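You operate a simulated robot arm through the tools that you are given. There is no shell and no other tool.

You are at the controls of a simulated two-armed robot. One attempt, no reset.

## Task
Seal the housing named on the orange sign in a bag.
Fine: free the brake, draw the slider out, open the mouth, lay it in, close the mouth, push the slider back, put the brake on and seal.

The check looks at the end state, three seconds after you hand in, the way a careful person would. Anything else that was tipped, shoved, dropped, spilled or broken makes it a failure. Lids that push on must go on centred and level and be pressed home; caps that screw on are set level and turned clockwise until they are tight.

## Robot
Two 7-joint arms with two-finger parallel grippers on one trunk that stands fixed in place. Base frame: the origin is at the foot of the trunk, x ahead of it, y to its left, z up. Lengths are in mm, angles in rad, forces in N, time in s.
The left shoulder is at [71, 156, 1280], the right one opposite. Payload 3.91 kg a hand.
Tool frame (each hand has its own): the origin (TCP) lies between the finger pads and is the grasp point; the fingertips stand 30 mm ahead of it; z points along the fingers, y is the line along which they close. The gripper opens to 110 mm. The fingers are 20 mm wide and 10 mm thick; the gripper's body (48 by 112 mm) begins 55 mm behind the TCP.
Orientation is that of the tool frame in the base frame, as [roll, pitch, yaw] about the fixed x, y, z axes, in that order (R = Rz(yaw) Ry(pitch) Rx(roll)). With the fingers straight down and closing along the base's y, the tool's x points along the base's -x, its y along +y and its z along -z.

## Interface
- The arms move only by the tool jog_arm. It takes "left_targets", "right_targets" or both (then of equal length, played together; a hand with none holds still); each is a list of rows, each a list of 6 numbers: the shift along the base's x, y, z in mm, then the turn, a rotation vector about the base's x, y, z in rad. In form: [[tx, ty, tz, rx, ry, rz], ...]. A call has 1 to 20 rows; each row shifts and turns the commanded pose from where the row before left it. "left_hand" and "right_hand" are, for a hand that has rows, the opening, from 0 (shut) to 1 (fully open), set as the call begins (left out, the last holds). Rows are played at 5 a second. More than 50 mm and 0.15 rad between two rows, or a gripper value outside its range, and nothing of the call is played. A pose out of reach is approached as far as the arm can. The call stops where the force on the tool passes 90 N (or 10 N more than at its start, if that is more) or the arm is blocked; 0.2 s more then pass. The fingers move at their own pace (about 108 mm/s each) and stop on an object; they squeeze with about 42 N. The grip force told is the motor's: it shows also when the fingers shut on nothing. Time passes only in rows, and 0.2 s behind the last, so rows that do not move let the fingers close. It gives the time, the measured TCP pose, the force on the tool (base axes), the opening and the grip force at its end, in the units of the frame above (readings bear some noise), with the torque about the TCP (base axes, N m) and any sound that the robot's microphone picked up.
- Cameras (640 x 400 px; columns grow to the right, rows downward): "scene" is now at [139.5, -13.3, 1509.9]; the picture's right is [-0.15, -0.99, -0.00], its down [-0.55, 0.08, -0.83] and it looks along [0.82, -0.12, -0.56] (base axes); focal length 282 px, centre (320, 200). "left" rides on the left gripper at [72, -17, -103] in its tool frame; the picture's right is [0.23, 0.97, 0.00], its down [-0.76, 0.18, -0.62] and it looks along [-0.61, 0.14, 0.78] (tool axes); focal length 222 px, centre (320, 200). "right" rides on the right gripper at [72, 17, -103] in its tool frame; the picture's right is [-0.23, 0.97, 0.00], its down [-0.76, -0.18, -0.62] and it looks along [-0.61, -0.14, 0.78] (tool axes); focal length 222 px, centre (320, 200). There is no depth. A picture from a camera that has moved, and an enlarged one, comes with that camera's place and axes in the base frame and with its lens.
- snapshot(camera): a new picture of that camera. No time passes.
- move_column(by): slides the trunk up (or, below 0, down) by that many mm; the arms and the scene camera ride with it, the base frame stays. It gives what a move gives, with no picture.
- pan_tilt(pan, tilt): turns the head with the scene camera to pan (to the left, within 1.501 rad either way) and tilt (down, from -0.506 to 1.204), counted from straight ahead of the robot. It gives what a move gives.
- close_up(camera, box): a new picture of the part [left, top, right, bottom] of that camera's present view, enlarged. No time passes.
- hand_in(): hands the job in; it is judged then, once.

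Nothing tells you positions but the pictures and the camera data. Unless the task says otherwise, let go and move clear before handing in.

The tools are called after ">>>" as name(argument=value, ...) on one line, values as JSON. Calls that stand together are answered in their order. jog_arm: Moves the arms, as the interface text tells. Its arguments: {"type":"object","properties":{"left_targets":{"type":"array"},"left_hand":{"type":"number"},"right_targets":{"type":"array"},"right_hand":{"type":"number"}},"required":[]} The other tools are called the same way: move_column (by) slides the trunk up or down; pan_tilt (pan, tilt) turns the head that bears the scene camera; snapshot (camera) takes a picture; close_up (camera, box) takes an enlarged picture of a part of a camera's view; hand_in () hands the job in.

At the start:

```text
time: 0.0
left_position: [619.6, 164.2, 1353.6]
left_tool_rot: [3.141, 0.0, -3.138]
left_force: [-0.7, -0.4, -0.4]
left_torque: [0.02, -0.04, 0.0]
left_width: 110.0
left_gripper_force: 0.1
right_position: [578.8, -509.1, 1252.9]
right_tool_rot: [3.141, 0.001, -3.141]
right_force: [0.0, 0.2, 0.1]
right_torque: [-0.01, 0.01, 0.0]
right_width: 109.9
right_gripper_force: 0.1
trunk travel left (down, up): [-725.0, 215.0]
head pan, tilt: [-0.147, 0.592]
```

scene: 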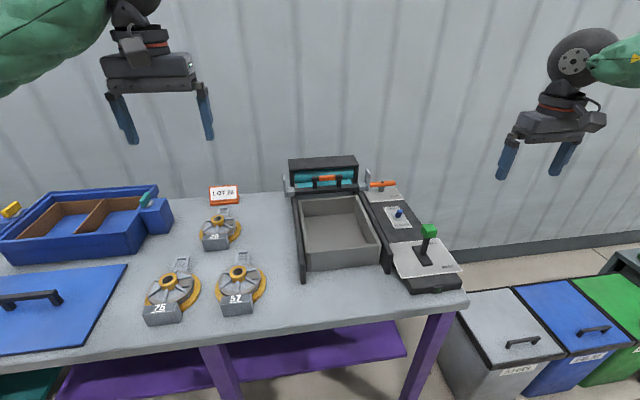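
right: 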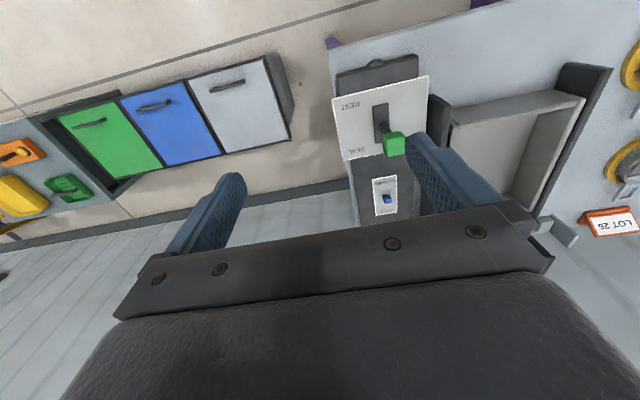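
left: 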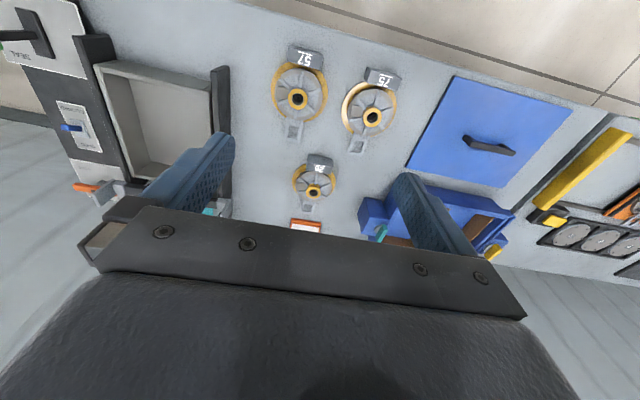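

I see a table with three housings (75, 57 and a third near an orange sign), a bag machine with a slider/handle, and a panel with a lever and switch. I'll look closer at each before moving.

>>> close_up(camera="scene", box=[130, 170, 290, 330])

>>> close_up(camera="scene", box=[270, 140, 480, 300])

>>> close_up(camera="scene", box=[195, 175, 255, 255])

>>> close_up(camera="scene", box=[360, 170, 470, 300])

>>> close_up(camera="scene", box=[270, 145, 410, 215])

```text
2.50 times, centred on (210, 250) of scene
camera zoom: at [139.5, -13.3, 1509.9], right [-0.15, -0.99, 0.0], down [-0.55, 0.08, -0.83], along [0.82, -0.12, -0.56], focal length 704 px, centre (595, 75)
```

zoom: 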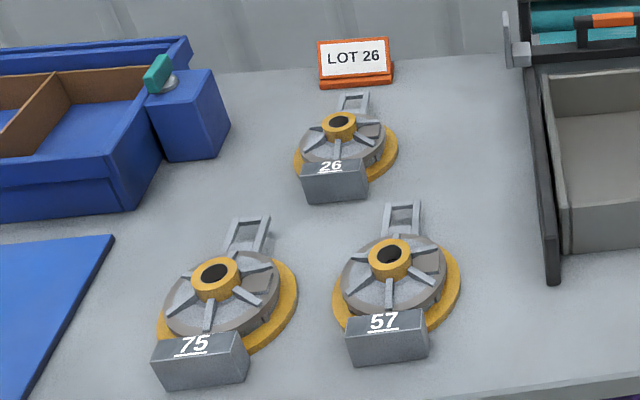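

```text
2.50 times, centred on (375, 220) of scene
camera zoom: at [139.5, -13.3, 1509.9], right [-0.15, -0.99, 0.0], down [-0.55, 0.08, -0.83], along [0.82, -0.12, -0.56], focal length 704 px, centre (182, 150)
```

zoom: 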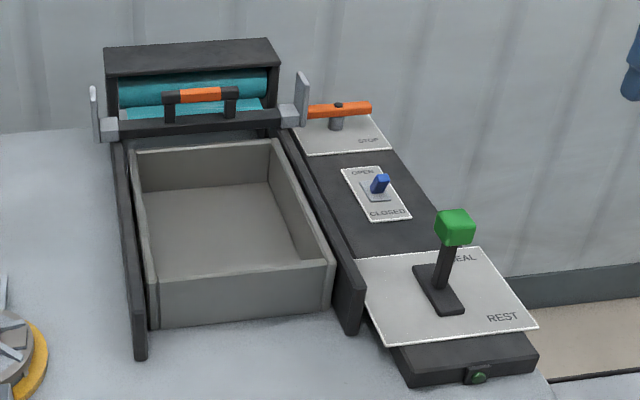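

```text
5.00 times, centred on (225, 215) of scene
camera zoom: at [139.5, -13.3, 1509.9], right [-0.15, -0.99, 0.0], down [-0.55, 0.08, -0.83], along [0.82, -0.12, -0.56], focal length 1409 px, centre (795, 125)
```

zoom: 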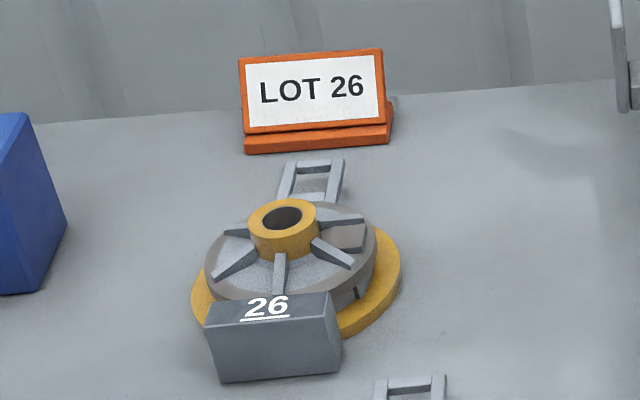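

```text
3.08 times, centred on (415, 235) of scene
camera zoom: at [139.5, -13.3, 1509.9], right [-0.15, -0.99, 0.0], down [-0.55, 0.08, -0.83], along [0.82, -0.12, -0.56], focal length 867 px, centre (28, 92)
```

zoom: 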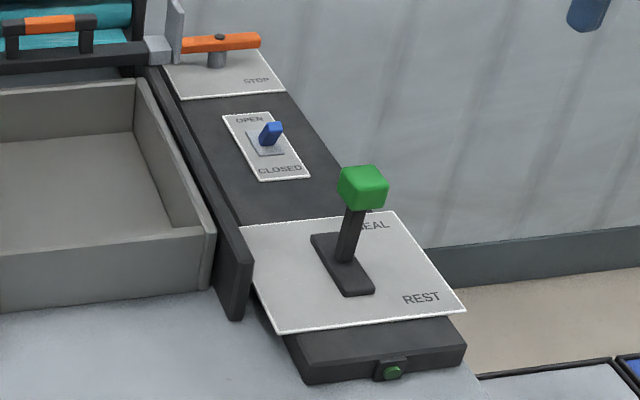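

```text
4.57 times, centred on (340, 180) of scene
camera zoom: at [139.5, -13.3, 1509.9], right [-0.15, -0.99, 0.0], down [-0.55, 0.08, -0.83], along [0.82, -0.12, -0.56], focal length 1288 px, centre (229, 291)
```

zoom: 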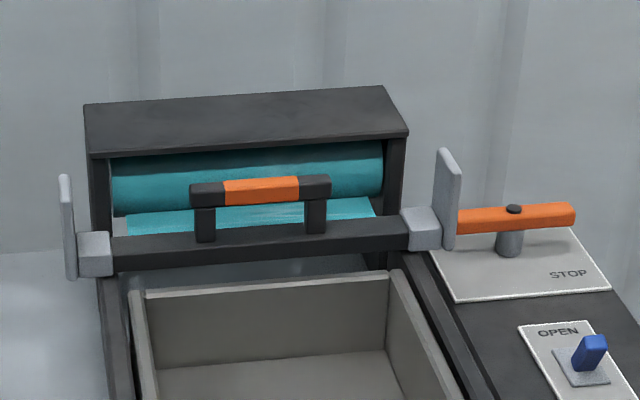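

Housing 26 is the target (sign reads LOT 26). The machine has an orange brake knob (STOP), a slider bar with an orange grip, a blue OPEN/CLOSED mouth switch, and a green SEAL/REST lever. I'll look through the wrist cameras for triangulation.

>>> close_up(camera="right", box=[320, 30, 480, 230])

>>> close_up(camera="left", box=[0, 0, 240, 220])

>>> close_up(camera="left", box=[260, 40, 420, 240])

>>> close_up(camera="right", box=[440, 40, 640, 260])

```text
2.00 times, centred on (400, 130) of right
camera zoom: at [507.9, -491.0, 1356.3], right [0.23, 0.97, 0.0], down [0.76, -0.18, 0.62], along [0.61, -0.14, -0.78], focal length 444 px, centre (160, 340)
```

zoom: 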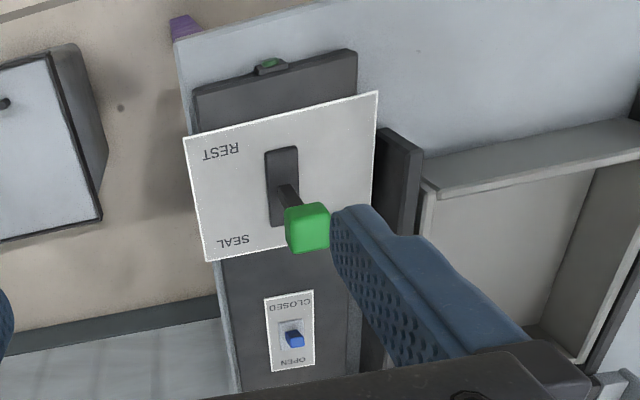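

```text
1.82 times, centred on (120, 110) of left
camera zoom: at [546.9, 148.8, 1458.2], right [-0.23, 0.97, 0.0], down [0.76, 0.18, 0.62], along [0.61, 0.14, -0.78], focal length 404 px, centre (684, 364)
```

zoom: 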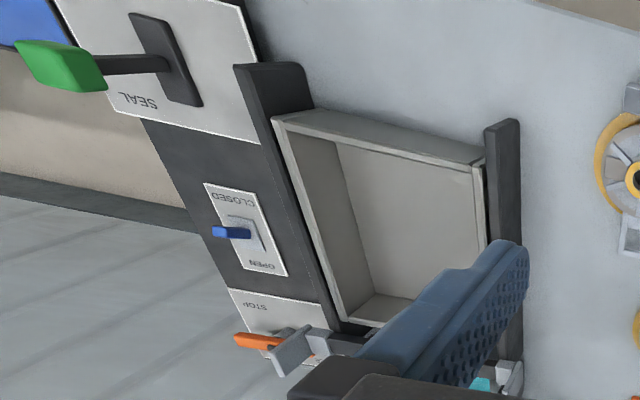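

```text
2.00 times, centred on (340, 140) of left
camera zoom: at [546.9, 148.8, 1458.2], right [-0.23, 0.97, 0.0], down [0.76, 0.18, 0.62], along [0.61, 0.14, -0.78], focal length 444 px, centre (280, 320)
```

zoom: 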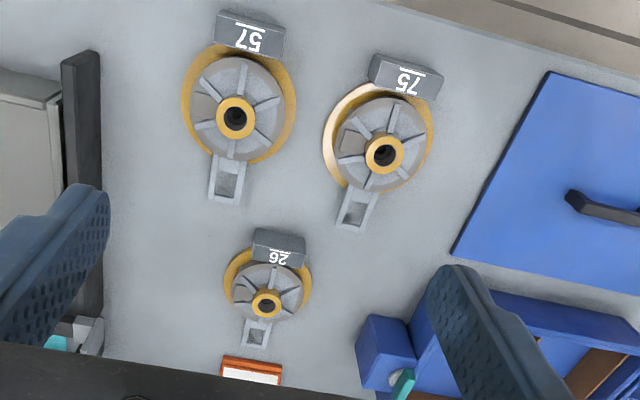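

```text
1.82 times, centred on (540, 150) of right
camera zoom: at [507.9, -491.0, 1356.3], right [0.23, 0.97, 0.0], down [0.76, -0.18, 0.62], along [0.61, -0.14, -0.78], focal length 404 px, centre (-80, 291)
```

zoom: 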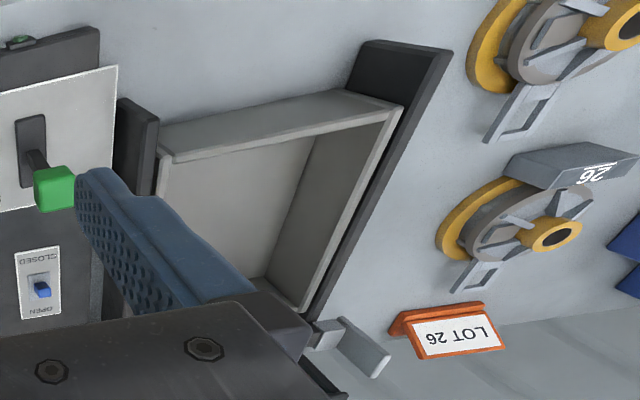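

The housing 26 is at about (937, 217), switch near (891, -404, 910), brake near (1050, -420, 940), tray spanning about x 730–1000, y -63 to -283. I'll bring both hands over (still high) to look more closely.

>>> jog_arm(left_targets=[[33.8, 5.4, -28.7, 0, 0, 0], [33.8, 5.4, -28.7, 0, 0, 0], [33.8, 5.4, -28.7, 0, 0, 0], [33.8, 5.4, -28.7, 0, 0, 0], [33.8, 5.4, -28.7, 0, 0, 0], [33.8, 5.4, -28.7, 0, 0, 0], [33.8, 5.4, -28.7, 0, 0, 0], [33.8, 5.4, -28.7, 0, 0, 0]], right_targets=[[36, 10, -13, 0, 0, 0], [36, 10, -13, 0, 0, 0], [36, 10, -13, 0, 0, 0], [36, 10, -13, 0, 0, 0], [36, 10, -13, 0, 0, 0], [36, 10, -13, 0, 0, 0], [36, 10, -13, 0, 0, 0], [36, 10, -13, 0, 0, 0]])

>>> snapshot(camera="right")

>>> snapshot(camera="left")

>>> snapshot(camera="scene")

```text
time: 1.8
left_position: [890.4, 210.0, 1121.7]
left_tool_rot: [-3.141, -0.002, 3.141]
left_force: [0.3, -0.2, 0.4]
left_torque: [-0.03, 0.01, 0.03]
left_width: 110.0
left_gripper_force: 0.0
right_position: [870.6, -428.3, 1147.3]
right_tool_rot: [-3.142, -0.001, -3.141]
right_force: [1.4, 0.1, -0.4]
right_torque: [0.02, 0.03, 0.02]
right_width: 110.2
right_gripper_force: 0.2
trunk travel left (down, up): [-725.0, 215.0]
head pan, tilt: [-0.147, 0.592]
```

```text
taken
camera right: at [799.3, -410.4, 1250.7], right [0.23, 0.97, 0.0], down [0.76, -0.18, 0.62], along [0.6, -0.14, -0.78], focal length 222 px, centre (320, 200)
```

right: 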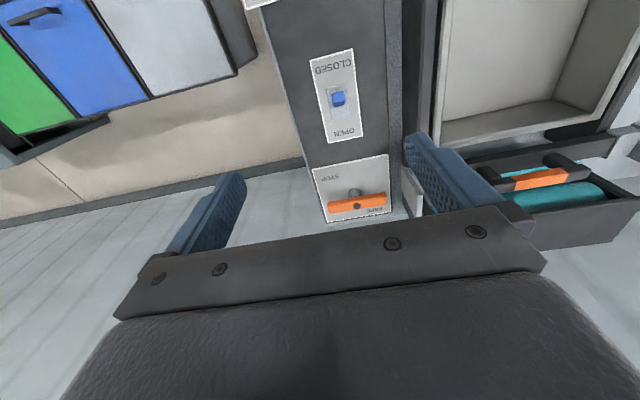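

```text
taken
camera left: at [819.2, 193.0, 1226.2], right [-0.23, 0.97, 0.0], down [0.76, 0.18, 0.62], along [0.6, 0.14, -0.78], focal length 222 px, centre (320, 200)
```

left: 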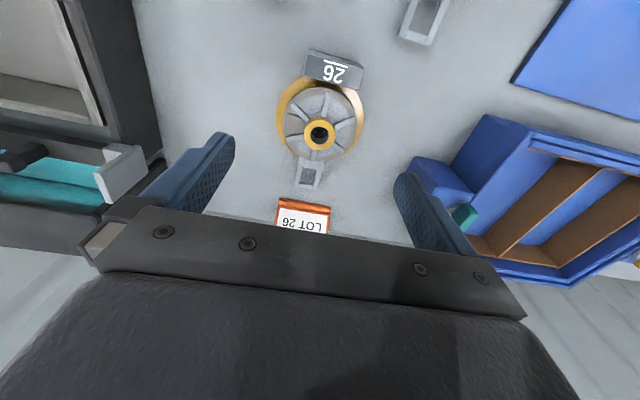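

```text
taken
camera scene: at [143.2, -12.5, 1509.5], right [-0.15, -0.99, 0.0], down [-0.55, 0.08, -0.83], along [0.82, -0.12, -0.56], focal length 282 px, centre (320, 200)
```

scene: 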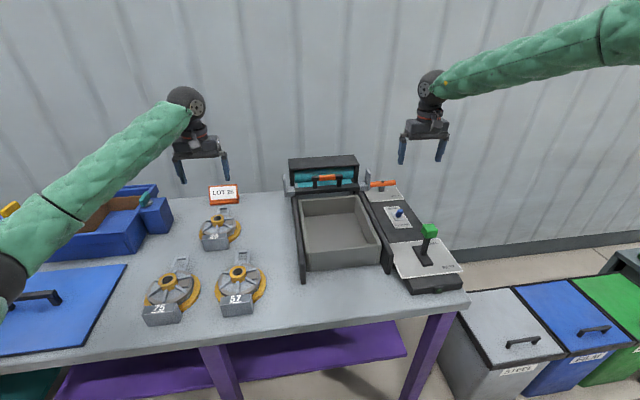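

Now I'll zoom in on the brake, switch and housing from these closer viewpoints.

>>> close_up(camera="right", box=[300, 140, 420, 230])

>>> close_up(camera="right", box=[290, 40, 390, 150])

>>> close_up(camera="right", box=[400, 80, 640, 250])

>>> close_up(camera="left", box=[250, 40, 390, 240])

>>> close_up(camera="left", box=[0, 80, 180, 260])

```text
4.44 times, centred on (360, 185) of right
camera zoom: at [799.3, -410.4, 1250.7], right [0.23, 0.97, 0.0], down [0.76, -0.18, 0.62], along [0.6, -0.14, -0.78], focal length 987 px, centre (142, 267)
```

zoom: 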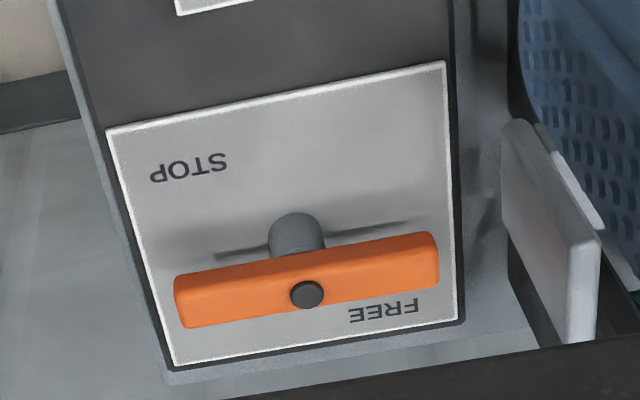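

```text
3.64 times, centred on (340, 95) of right
camera zoom: at [799.3, -410.4, 1250.7], right [0.23, 0.97, 0.0], down [0.76, -0.18, 0.62], along [0.6, -0.14, -0.78], focal length 808 px, centre (247, 582)
```

zoom: 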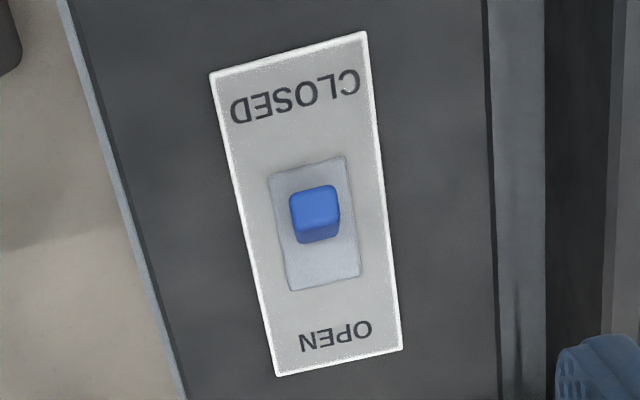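

```text
2.35 times, centred on (520, 165) of right
camera zoom: at [799.3, -410.4, 1250.7], right [0.23, 0.97, 0.0], down [0.76, -0.18, 0.62], along [0.6, -0.14, -0.78], focal length 523 px, centre (-151, 282)
```

zoom: 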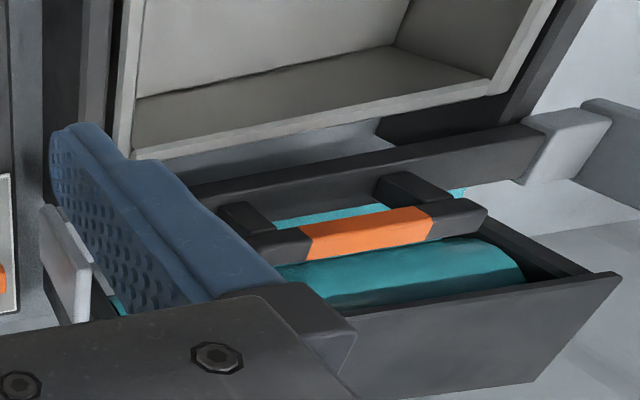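

```text
2.00 times, centred on (320, 140) of left
camera zoom: at [819.2, 193.0, 1226.2], right [-0.23, 0.97, 0.0], down [0.76, 0.18, 0.62], along [0.6, 0.14, -0.78], focal length 444 px, centre (320, 320)
```

zoom: 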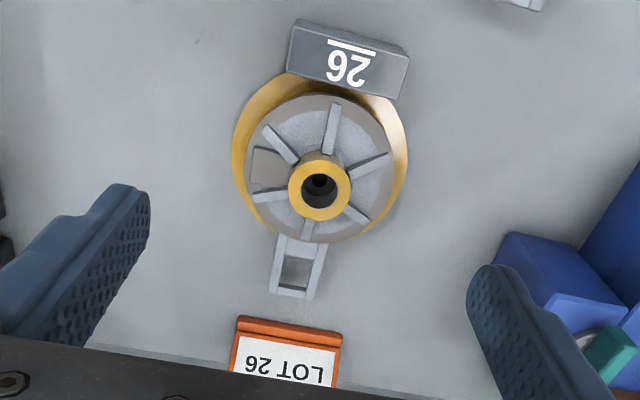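

```text
2.22 times, centred on (90, 170) of left
camera zoom: at [819.2, 193.0, 1226.2], right [-0.23, 0.97, 0.0], down [0.76, 0.18, 0.62], along [0.6, 0.14, -0.78], focal length 494 px, centre (831, 267)
```

zoom: 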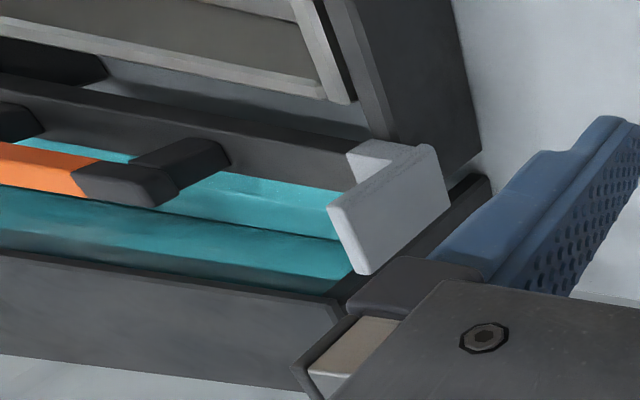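

The mouth switch leans to CLOSED, and the brake bar lies across the panel with STOP near/right and FREE far/left. I'll look at the lever, the front panel, and the brake from other angles before touching anything.

>>> close_up(camera="scene", box=[380, 210, 480, 300])

>>> close_up(camera="scene", box=[355, 160, 415, 200])

>>> close_up(camera="scene", box=[375, 195, 425, 235])

>>> close_up(camera="scene", box=[195, 200, 250, 255])

>>> close_up(camera="scene", box=[280, 180, 400, 290])

```text
4.44 times, centred on (430, 255) of scene
camera zoom: at [143.2, -12.5, 1509.5], right [-0.15, -0.99, 0.0], down [-0.55, 0.08, -0.83], along [0.82, -0.12, -0.56], focal length 1252 px, centre (-169, -44)
```

zoom: 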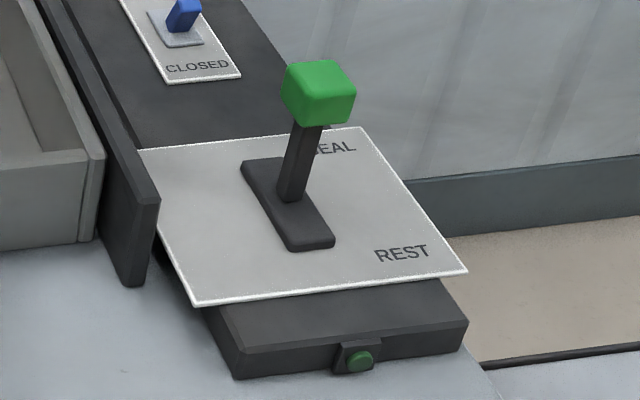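

```text
10.00 times, centred on (385, 180) of scene
camera zoom: at [143.2, -12.5, 1509.5], right [-0.15, -0.99, 0.0], down [-0.55, 0.08, -0.83], along [0.82, -0.12, -0.56], focal length 2818 px, centre (-330, 400)
```

zoom: 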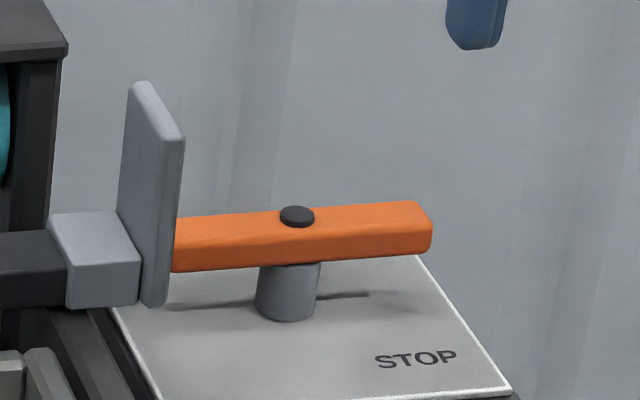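

```text
10.00 times, centred on (400, 215) of scene
camera zoom: at [143.2, -12.5, 1509.5], right [-0.15, -0.99, 0.0], down [-0.55, 0.08, -0.83], along [0.82, -0.12, -0.56], focal length 2818 px, centre (-480, 50)
```

zoom: 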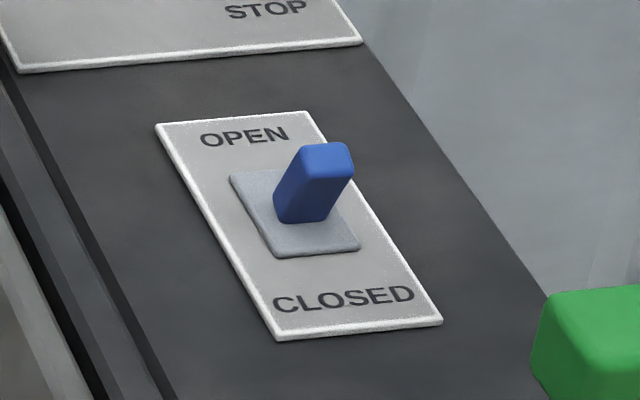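

```text
7.27 times, centred on (222, 228) of scene
camera zoom: at [143.2, -12.5, 1509.5], right [-0.15, -0.99, 0.0], down [-0.55, 0.08, -0.83], along [0.82, -0.12, -0.56], focal length 2049 px, centre (1029, 0)
```

zoom: 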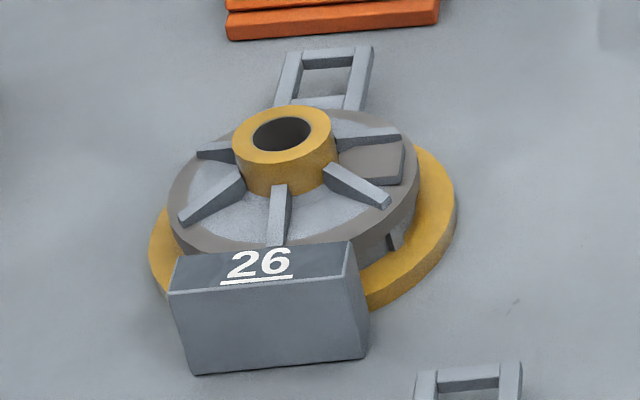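

```text
3.64 times, centred on (340, 235) of scene
camera zoom: at [143.2, -12.5, 1509.5], right [-0.15, -0.99, 0.0], down [-0.55, 0.08, -0.83], along [0.82, -0.12, -0.56], focal length 1025 px, centre (247, 73)
```

zoom: 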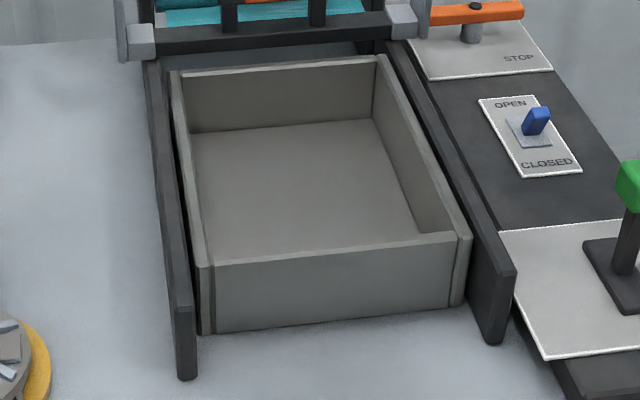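

Table top is at about z=868, housing boss top at about z=929, and the brake pivot at about (1068, -403, 942), which is far. I'll raise the hands, then lower the trunk 150 mm to gain forward reach.

>>> jog_arm(left_targets=[[-40, 5, 25, 0, 0, 0], [-40, 5, 25, 0, 0, 0], [-40, 5, 25, 0, 0, 0], [-40, 5, 25, 0, 0, 0], [-40, 5, 25, 0, 0, 0], [-40, 5, 25, 0, 0, 0]], right_targets=[[-20, 0, 25, 0, -0.13, 0], [-20, 0, 25, 0, -0.13, 0], [-20, 0, 25, 0, -0.13, 0], [-20, 0, 25, 0, -0.13, 0], [-20, 0, 25, 0, -0.13, 0], [-20, 0, 25, 0, -0.13, 0]])

>>> move_column(by=-150)

>>> snapshot(camera="scene")

>>> snapshot(camera="right")

```text
time: 3.2
left_position: [644.1, 237.6, 1276.9]
left_tool_rot: [-3.14, 0.002, -3.139]
left_force: [-0.2, 0.0, 0.0]
left_torque: [0.02, 0.01, 0.01]
left_width: 109.8
left_gripper_force: 0.0
right_position: [743.4, -429.0, 1302.1]
right_tool_rot: [3.138, 0.786, -3.141]
right_force: [-0.2, 0.2, 1.0]
right_torque: [0.05, -0.01, 0.01]
right_width: 109.7
right_gripper_force: 0.0
trunk travel left (down, up): [-725.0, 215.0]
head pan, tilt: [-0.147, 0.592]
```

```text
time: 5.0
left_position: [648.9, 238.9, 1126.3]
left_tool_rot: [-3.141, 0.0, -3.139]
left_force: [0.5, -0.2, -0.1]
left_torque: [0.01, 0.0, -0.01]
left_width: 110.0
left_gripper_force: 0.1
right_position: [747.6, -428.1, 1150.2]
right_tool_rot: [3.14, 0.78, -3.141]
right_force: [0.2, 0.4, -0.2]
right_torque: [0.02, -0.02, -0.01]
right_width: 109.9
right_gripper_force: 0.0
trunk travel left (down, up): [-575.0, 365.0]
head pan, tilt: [-0.147, 0.592]
```

```text
taken
camera scene: at [139.4, -13.1, 1360.0], right [-0.15, -0.99, 0.0], down [-0.55, 0.08, -0.83], along [0.82, -0.12, -0.56], focal length 282 px, centre (320, 200)
```

scene: 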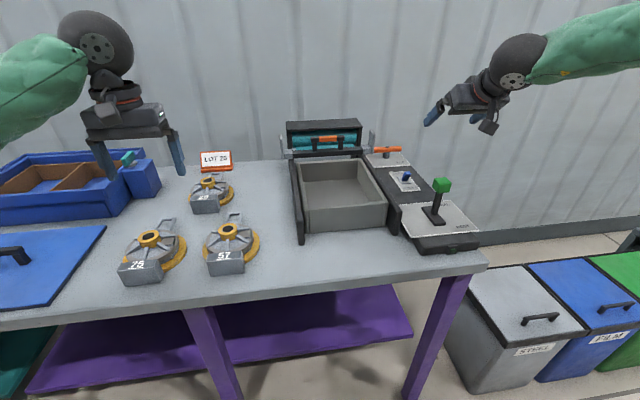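

```text
taken
camera right: at [624.8, -410.2, 1172.1], right [0.16, 0.97, 0.16], down [0.1, -0.18, 0.98], along [0.98, -0.14, -0.13], focal length 222 px, centre (320, 200)
```

right: 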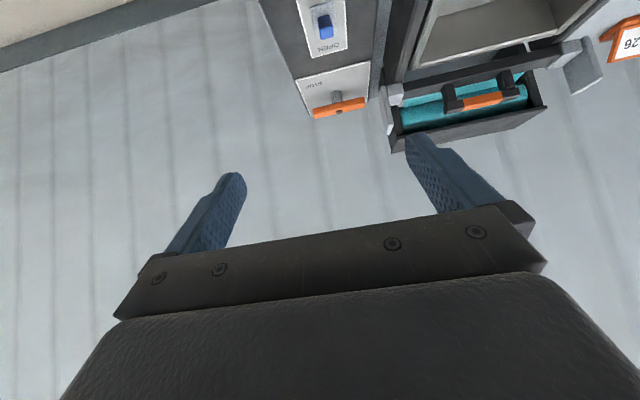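

Both arms are clear. I'll take zooms from the lowered head to triangulate heights better.

>>> close_up(camera="scene", box=[355, 130, 425, 180])

>>> close_up(camera="scene", box=[270, 110, 410, 250])

>>> close_up(camera="scene", box=[380, 150, 490, 260])

>>> close_up(camera="right", box=[280, 0, 460, 130])

>>> close_up(camera="right", box=[370, 0, 610, 160])

```text
8.00 times, centred on (390, 155) of scene
camera zoom: at [139.4, -13.1, 1360.0], right [-0.15, -0.99, 0.0], down [-0.55, 0.08, -0.83], along [0.82, -0.12, -0.56], focal length 2254 px, centre (-240, 560)
```

zoom: 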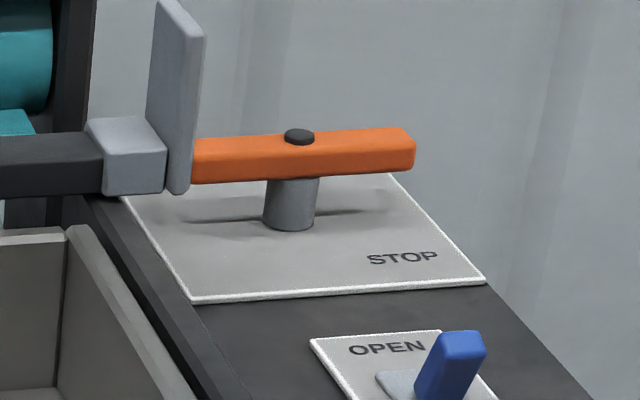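

```text
2.86 times, centred on (340, 180) of scene
camera zoom: at [139.4, -13.1, 1360.0], right [-0.15, -0.99, 0.0], down [-0.55, 0.08, -0.83], along [0.82, -0.12, -0.56], focal length 805 px, centre (263, 257)
```

zoom: 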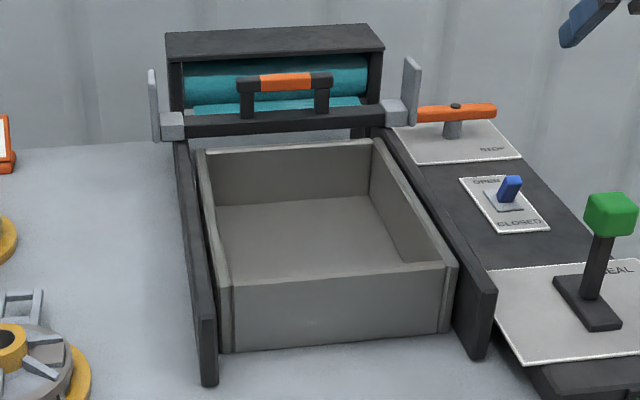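

```text
3.64 times, centred on (435, 205) of scene
camera zoom: at [139.4, -13.1, 1360.0], right [-0.15, -0.99, 0.0], down [-0.55, 0.08, -0.83], along [0.82, -0.12, -0.56], focal length 1025 px, centre (-98, 182)
```

zoom: 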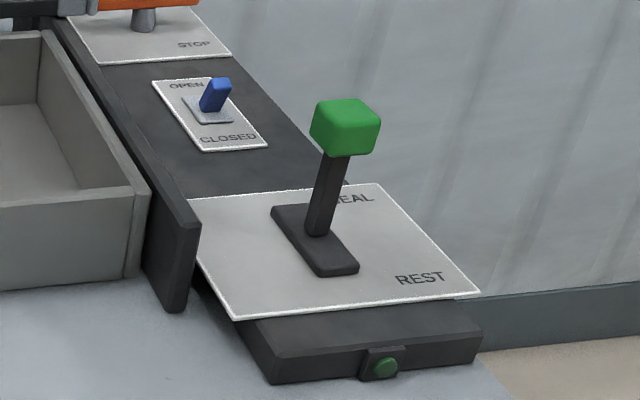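

```text
3.08 times, centred on (370, 65) of right
camera zoom: at [624.8, -410.2, 1172.1], right [0.16, 0.97, 0.16], down [0.1, -0.18, 0.98], along [0.98, -0.14, -0.13], focal length 684 px, centre (166, 615)
```

zoom: 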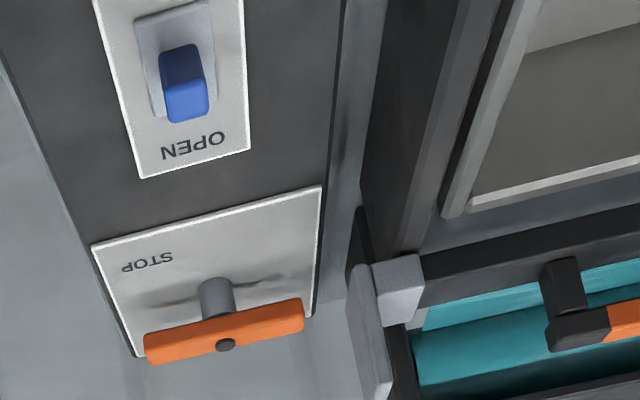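

```text
2.50 times, centred on (490, 80) of right
camera zoom: at [624.8, -410.2, 1172.1], right [0.16, 0.97, 0.16], down [0.1, -0.18, 0.98], along [0.98, -0.14, -0.13], focal length 555 px, centre (-105, 500)
```

zoom: 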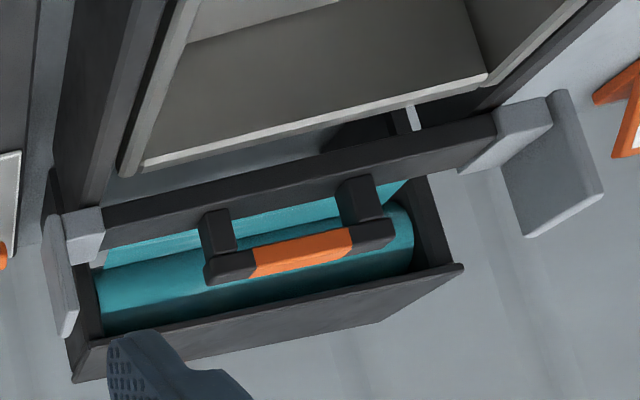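

The brake bar lies across at about (1072, -404, 927), card surface near z=895. I'll close the right fingers and bring them, tilted 45° forward, to just in front of the bar's outer (-y) end.

>>> jog_arm(right_targets=[[36, -2.1, -21.4, 0, 0, 0], [36, -2.1, -21.4, 0, 0, 0], [36, -2.1, -21.4, 0, 0, 0], [36, -2.1, -21.4, 0, 0, 0], [36, -2.1, -21.4, 0, 0, 0], [36, -2.1, -21.4, 0, 0, 0], [36, -2.1, -21.4, 0, 0, 0]], right_hand=0)

>>> snapshot(camera="right")

>>> close_up(camera="scene", box=[320, 80, 480, 200])

```text
time: 6.5
left_position: [650.5, 237.6, 1124.3]
left_tool_rot: [-3.142, -0.002, -3.141]
left_force: [0.1, -0.4, -1.3]
left_torque: [0.0, 0.04, 0.02]
left_width: 110.3
left_gripper_force: 0.1
right_position: [1002.0, -444.2, 997.2]
right_tool_rot: [-3.141, 0.779, -3.14]
right_force: [0.4, -0.5, -0.1]
right_torque: [0.04, 0.02, -0.01]
right_width: 0.1
right_gripper_force: 37.7
trunk travel left (down, up): [-575.0, 365.0]
head pan, tilt: [-0.147, 0.592]
```

```text
taken
camera right: at [879.1, -426.4, 1020.2], right [0.16, 0.97, 0.16], down [0.1, -0.18, 0.98], along [0.98, -0.14, -0.13], focal length 222 px, centre (320, 200)
```

right: 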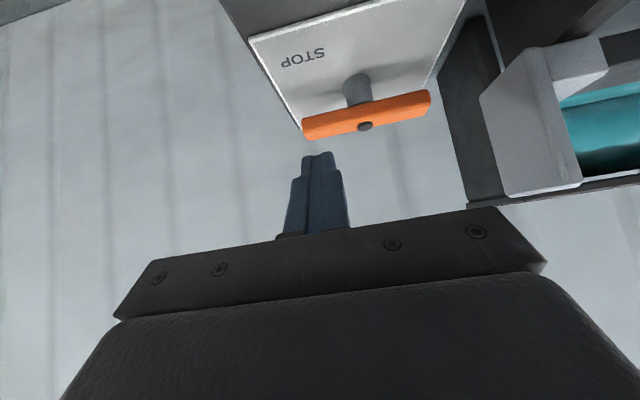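

```text
3.33 times, centred on (400, 140) of scene
camera zoom: at [141.4, -13.4, 1359.6], right [-0.15, -0.99, 0.0], down [-0.55, 0.08, -0.83], along [0.82, -0.12, -0.56], focal length 939 px, centre (53, 400)
```

zoom: 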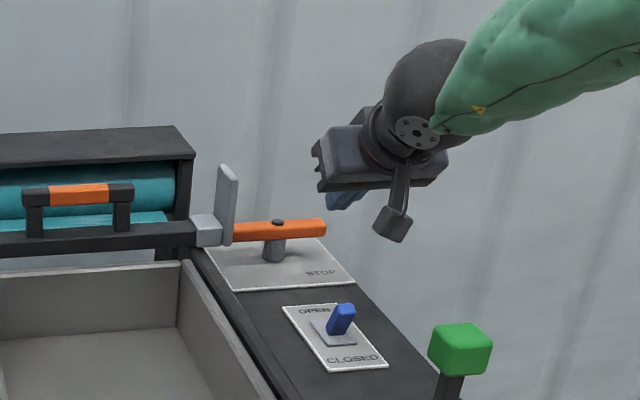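

The fingers sit just short of the bar end, which lies at about y=-455. I'll lower to bar height and nudge forward gently to see whether it turns this way.

>>> jog_arm(right_targets=[[6, 1, -27, 0, 0, 0], [6, 1, -27, 0, 0, 0], [5, 0, 0, 0, 0, 0], [5, 0, 0, 0, 0, 0], [4, 0, 0, 0, 0, 0], [4, 0, 0, 0, 0, 0], [4, 0, 0, 0, 0, 0]])

>>> snapshot(camera="right")

>>> close_up(camera="scene", box=[320, 80, 480, 200])

```text
time: 8.2
left_position: [649.3, 239.3, 1126.8]
left_tool_rot: [3.141, 0.002, -3.141]
left_force: [0.3, 0.6, -0.7]
left_torque: [-0.01, -0.02, -0.02]
left_width: 109.7
left_gripper_force: 0.0
right_position: [1033.1, -442.0, 944.2]
right_tool_rot: [3.14, 0.781, 3.141]
right_force: [-2.7, 0.3, -1.6]
right_torque: [0.03, 0.07, -0.03]
right_width: 0.0
right_gripper_force: 37.9
trunk travel left (down, up): [-575.0, 365.0]
head pan, tilt: [-0.147, 0.592]
```

```text
taken
camera right: at [910.7, -423.3, 967.6], right [0.16, 0.97, 0.16], down [0.1, -0.18, 0.98], along [0.98, -0.14, -0.13], focal length 222 px, centre (320, 200)
```

right: 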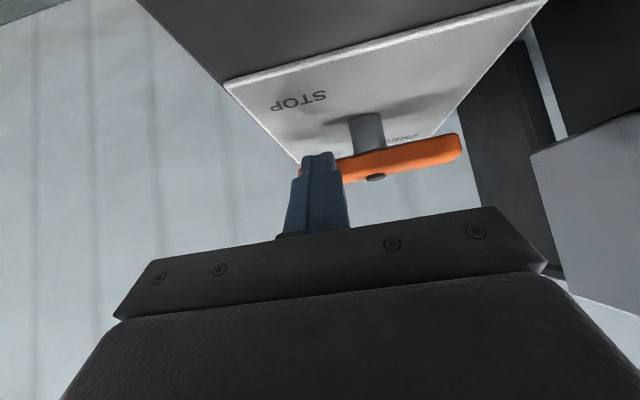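

```text
3.33 times, centred on (400, 140) of scene
camera zoom: at [139.4, -13.1, 1359.8], right [-0.15, -0.99, 0.0], down [-0.55, 0.08, -0.83], along [0.82, -0.12, -0.56], focal length 939 px, centre (53, 400)
```

zoom: 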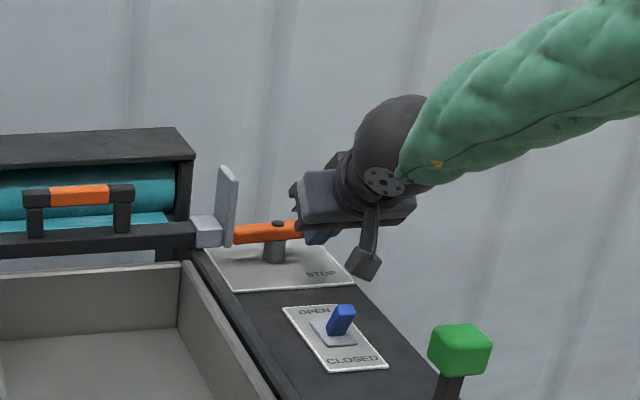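

Contact begins right where predicted. I'll push a little further in small steps to see whether the bar turns.

>>> jog_arm(right_targets=[[2, 0, 0, 0, 0, 0], [2, 0, 0, 0, 0, 0], [2, 0, 0, 0, 0, 0], [2, 0, 0, 0, 0, 0]])

>>> snapshot(camera="right")

```text
time: 9.2
left_position: [648.9, 238.6, 1125.3]
left_tool_rot: [3.141, -0.001, -3.14]
left_force: [0.1, -0.2, -0.2]
left_torque: [-0.03, 0.0, 0.0]
left_width: 110.2
left_gripper_force: 0.1
right_position: [1040.4, -441.9, 945.3]
right_tool_rot: [3.14, 0.781, 3.14]
right_force: [-2.8, -8.1, 0.3]
right_torque: [-0.14, 0.05, -0.16]
right_width: 0.1
right_gripper_force: 38.0
trunk travel left (down, up): [-575.0, 365.0]
head pan, tilt: [-0.147, 0.592]
```

```text
taken
camera right: at [918.7, -424.3, 967.6], right [0.16, 0.97, 0.16], down [0.1, -0.18, 0.98], along [0.98, -0.14, -0.13], focal length 222 px, centre (320, 200)
```

right: 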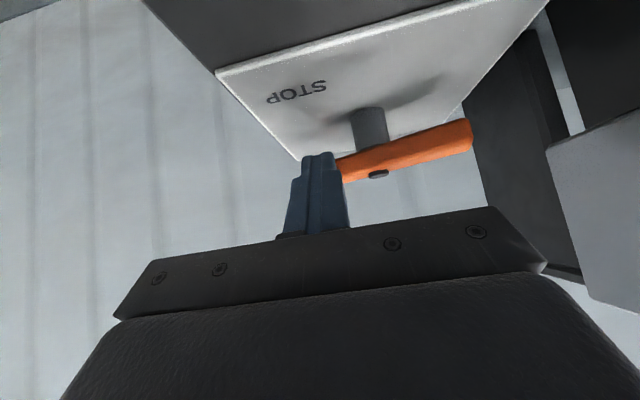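

The bar turns freely counter-clockwise. I'll follow it round in an arc with small steps.

>>> jog_arm(right_targets=[[4, -1, 0, 0, 0, 0], [4, -1, 0, 0, 0, 0], [4, -1, 0, 0, 0, 0], [4, -1, 0, 0, 0, 0], [4, -1, 0, 0, 0, 0], [4, 0, 0, 0, 0, 0]])

>>> snapshot(camera="right")

>>> close_up(camera="scene", box=[320, 80, 480, 200])

```text
time: 10.6
left_position: [649.2, 238.5, 1125.1]
left_tool_rot: [3.141, 0.0, -3.141]
left_force: [0.5, -0.2, 0.8]
left_torque: [-0.02, 0.03, 0.02]
left_width: 109.8
left_gripper_force: 0.1
right_position: [1065.4, -444.7, 944.8]
right_tool_rot: [-3.14, 0.779, -3.14]
right_force: [-1.1, 0.5, 1.1]
right_torque: [0.0, 0.02, 0.01]
right_width: 0.0
right_gripper_force: 37.6
trunk travel left (down, up): [-575.0, 365.0]
head pan, tilt: [-0.147, 0.592]
```

```text
taken
camera right: at [942.9, -427.6, 968.0], right [0.16, 0.97, 0.16], down [0.1, -0.18, 0.98], along [0.98, -0.14, -0.13], focal length 222 px, centre (320, 200)
```

right: 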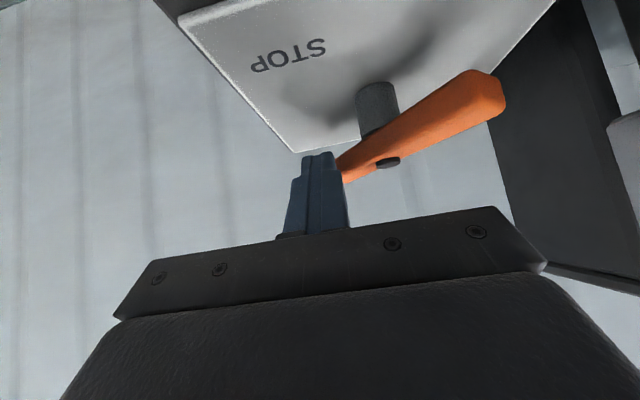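

```text
3.33 times, centred on (400, 140) of scene
camera zoom: at [139.6, -13.1, 1359.9], right [-0.15, -0.99, 0.0], down [-0.55, 0.08, -0.83], along [0.82, -0.12, -0.56], focal length 939 px, centre (53, 400)
```

zoom: 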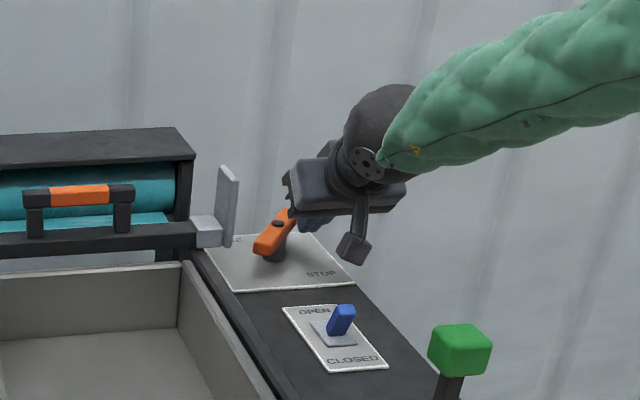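

It has turned about 45° with little resistance. I'll keep pushing the far end over towards the left.

>>> jog_arm(right_targets=[[3, 1, 0, 0, 0, 0], [3, 2, 0, 0, 0, 0], [2, 4, 0, 0, 0, 0], [1, 4, 0, 0, 0, 0], [1, 4, 0, 0, 0, 0]])

>>> snapshot(camera="right")

>>> close_up(camera="scene", box=[320, 80, 480, 200])

```text
time: 11.8
left_position: [648.8, 239.0, 1125.1]
left_tool_rot: [3.141, 0.001, -3.14]
left_force: [0.7, 0.3, 0.1]
left_torque: [-0.03, 0.02, -0.04]
left_width: 109.7
left_gripper_force: 0.1
right_position: [1076.6, -431.4, 944.7]
right_tool_rot: [-3.141, 0.779, 3.141]
right_force: [2.6, -4.0, -0.1]
right_torque: [-0.07, -0.06, -0.14]
right_width: 0.1
right_gripper_force: 37.7
trunk travel left (down, up): [-575.0, 365.0]
head pan, tilt: [-0.147, 0.592]
```

```text
taken
camera right: at [953.3, -413.3, 967.6], right [0.16, 0.97, 0.16], down [0.1, -0.18, 0.98], along [0.98, -0.14, -0.13], focal length 222 px, centre (320, 200)
```

right: 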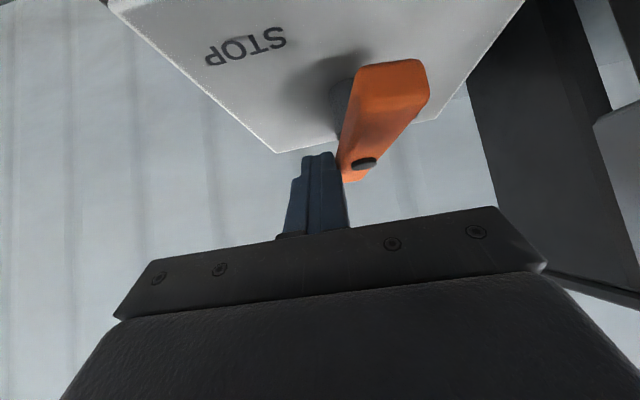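

```text
3.33 times, centred on (400, 140) of scene
camera zoom: at [140.0, -13.4, 1359.8], right [-0.15, -0.99, 0.0], down [-0.55, 0.08, -0.83], along [0.82, -0.12, -0.56], focal length 939 px, centre (53, 400)
```

zoom: 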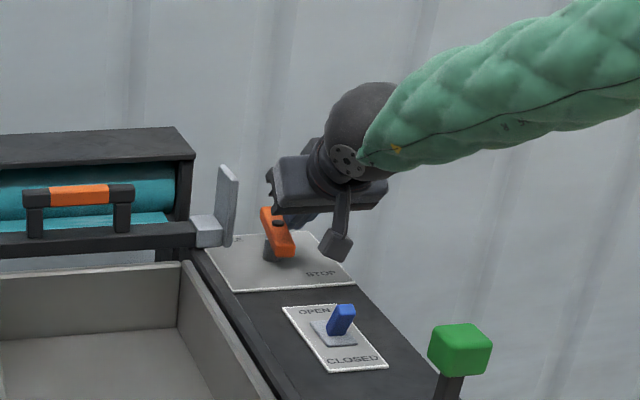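

About 75° now; I'll push a bit further until it meets its stop.

>>> jog_arm(right_targets=[[0, 3, 0, 0, 0, 0], [0, 3, 0, 0, 0, 0], [0, 3, 0, 0, 0, 0], [0, 2, 0, 0, 0, 0]])

>>> snapshot(camera="right")

>>> close_up(camera="scene", box=[320, 80, 480, 200])

```text
time: 12.8
left_position: [651.1, 237.0, 1126.3]
left_tool_rot: [3.138, -0.001, 3.141]
left_force: [-0.7, -0.5, -0.2]
left_torque: [0.0, 0.03, 0.0]
left_width: 110.1
left_gripper_force: 0.0
right_position: [1076.6, -425.6, 945.4]
right_tool_rot: [3.141, 0.781, 3.139]
right_force: [13.1, -26.1, 5.3]
right_torque: [-0.36, -0.3, -0.3]
right_width: 0.0
right_gripper_force: 37.6
trunk travel left (down, up): [-575.0, 365.0]
head pan, tilt: [-0.147, 0.592]
```

```text
taken
camera right: at [953.2, -406.8, 967.4], right [0.16, 0.97, 0.16], down [0.1, -0.18, 0.98], along [0.98, -0.14, -0.13], focal length 222 px, centre (320, 200)
```

right: 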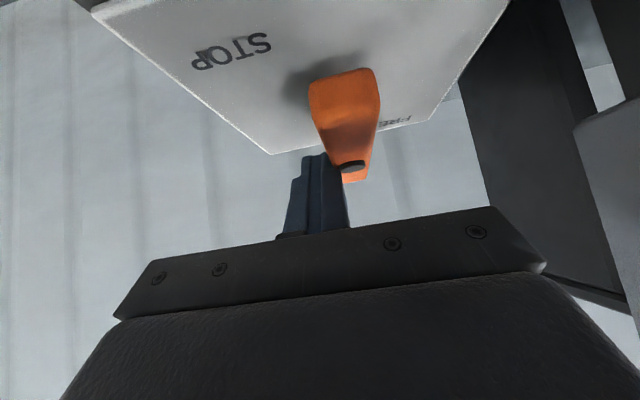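

```text
3.33 times, centred on (400, 140) of scene
camera zoom: at [140.4, -15.5, 1359.8], right [-0.15, -0.99, 0.0], down [-0.55, 0.08, -0.83], along [0.82, -0.12, -0.56], focal length 939 px, centre (53, 400)
```

zoom: 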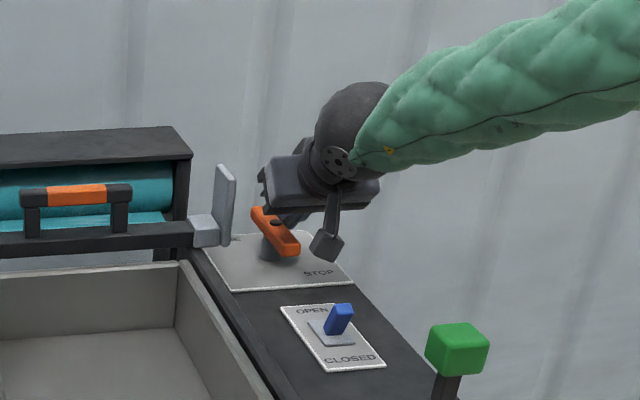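

The bar is now lengthwise and resists (about 26 N), so the brake is at FREE. I'll back the finger off, then raise and retreat to reorient for gripping the slider handle at about (1018, -170, 1007).

>>> jog_arm(right_targets=[[0, -8, 0, 0, 0, 0], [-4, -6, 10, 0, 0, 0], [-20, 0, 40, 0, 0, 0], [-30, 15, 35, 0, 0, 0], [-30, 30, 20, 0, 0, 0], [-30, 35, 10, 0, 0, 0], [-30, 35, 10, 0, 0, 0], [-20, 35, 10, 0, 0, 0]])

>>> close_up(camera="scene", box=[320, 80, 480, 200])

```text
time: 14.6
left_position: [648.5, 240.2, 1125.0]
left_tool_rot: [-3.138, 0.0, -3.139]
left_force: [-0.2, 0.1, -0.2]
left_torque: [0.01, -0.02, 0.01]
left_width: 110.0
left_gripper_force: 0.0
right_position: [911.2, -280.7, 1079.7]
right_tool_rot: [-3.14, 0.78, -3.139]
right_force: [-0.2, -1.1, 1.3]
right_torque: [-0.05, -0.01, 0.0]
right_width: 0.0
right_gripper_force: 37.8
trunk travel left (down, up): [-575.0, 365.0]
head pan, tilt: [-0.147, 0.592]
```

```text
3.33 times, centred on (400, 140) of scene
camera zoom: at [139.4, -12.3, 1359.9], right [-0.15, -0.99, 0.0], down [-0.55, 0.08, -0.83], along [0.82, -0.12, -0.56], focal length 939 px, centre (53, 400)
```

zoom: 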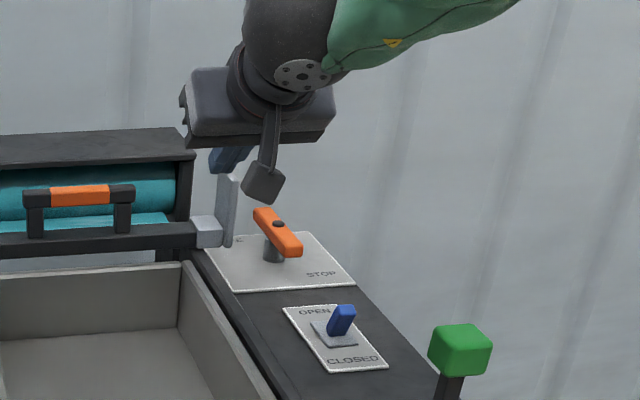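

The brake bar is lengthwise at FREE. Now I'll roll the right gripper 90° and tilt it nearly horizontal in free space.

>>> jog_arm(right_targets=[[-5.5, 10, 2, 0.1004, 0, -0.1015], [-5.5, 10, 2, 0.1004, 0, -0.1015], [-5.5, 10, 2, 0.1004, 0, -0.1015], [-5.5, 10, 2, 0.1004, 0, -0.1015], [-5.5, 10, 2, 0.1004, 0, -0.1015], [-5.5, 10, 2, 0.1004, 0, -0.1015], [-5.5, 10, 2, 0.1004, 0, -0.1015], [-5.5, 10, 2, 0.1004, 0, -0.1015], [-5.5, 10, 2, 0.1004, 0, -0.1015], [-5.5, 10, 2, 0.1004, 0, -0.1015], [-5.5, 10, 2, 0.1004, 0, -0.1015], [0, 0, 0, 0, -0.14, 0], [0, 0, 0, 0, -0.14, 0], [0, 0, 0, 0, -0.14, 0], [0, 0, 0, 0, -0.14, 0], [0, 0, 0, 0, -0.14, 0]], right_hand=0.4)

>>> snapshot(camera="right")

>>> snapshot(camera="scene")

```text
time: 17.9
left_position: [647.8, 240.4, 1125.7]
left_tool_rot: [-3.14, 0.0, -3.139]
left_force: [-0.1, -0.4, -0.8]
left_torque: [-0.02, -0.02, 0.0]
left_width: 109.9
left_gripper_force: 0.1
right_position: [852.3, -168.3, 1118.9]
right_tool_rot: [1.743, 0.001, 1.562]
right_force: [-0.2, 0.4, 0.6]
right_torque: [0.0, 0.0, -0.03]
right_width: 44.2
right_gripper_force: 0.1
right hand out of reach, approached as far as the arm can: row 16
trunk travel left (down, up): [-575.0, 365.0]
head pan, tilt: [-0.147, 0.592]
```

```text
taken
camera right: at [754.3, -93.8, 1152.4], right [0.16, -0.23, 0.96], down [-0.65, -0.76, -0.07], along [0.74, -0.61, -0.27], focal length 222 px, centre (320, 200)
```

right: 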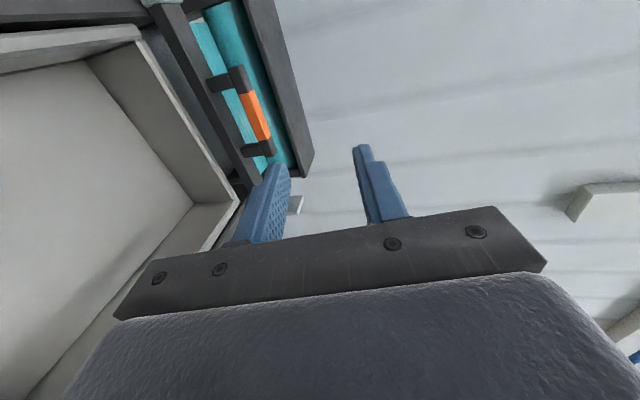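

```text
taken
camera scene: at [138.8, -12.0, 1360.0], right [-0.15, -0.99, 0.0], down [-0.55, 0.08, -0.83], along [0.82, -0.12, -0.56], focal length 282 px, centre (320, 200)
```

scene: 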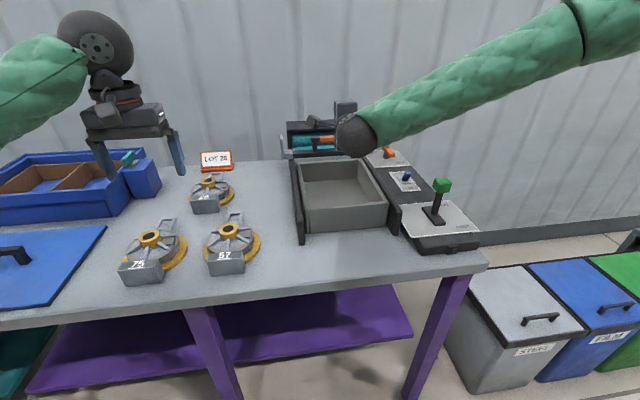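

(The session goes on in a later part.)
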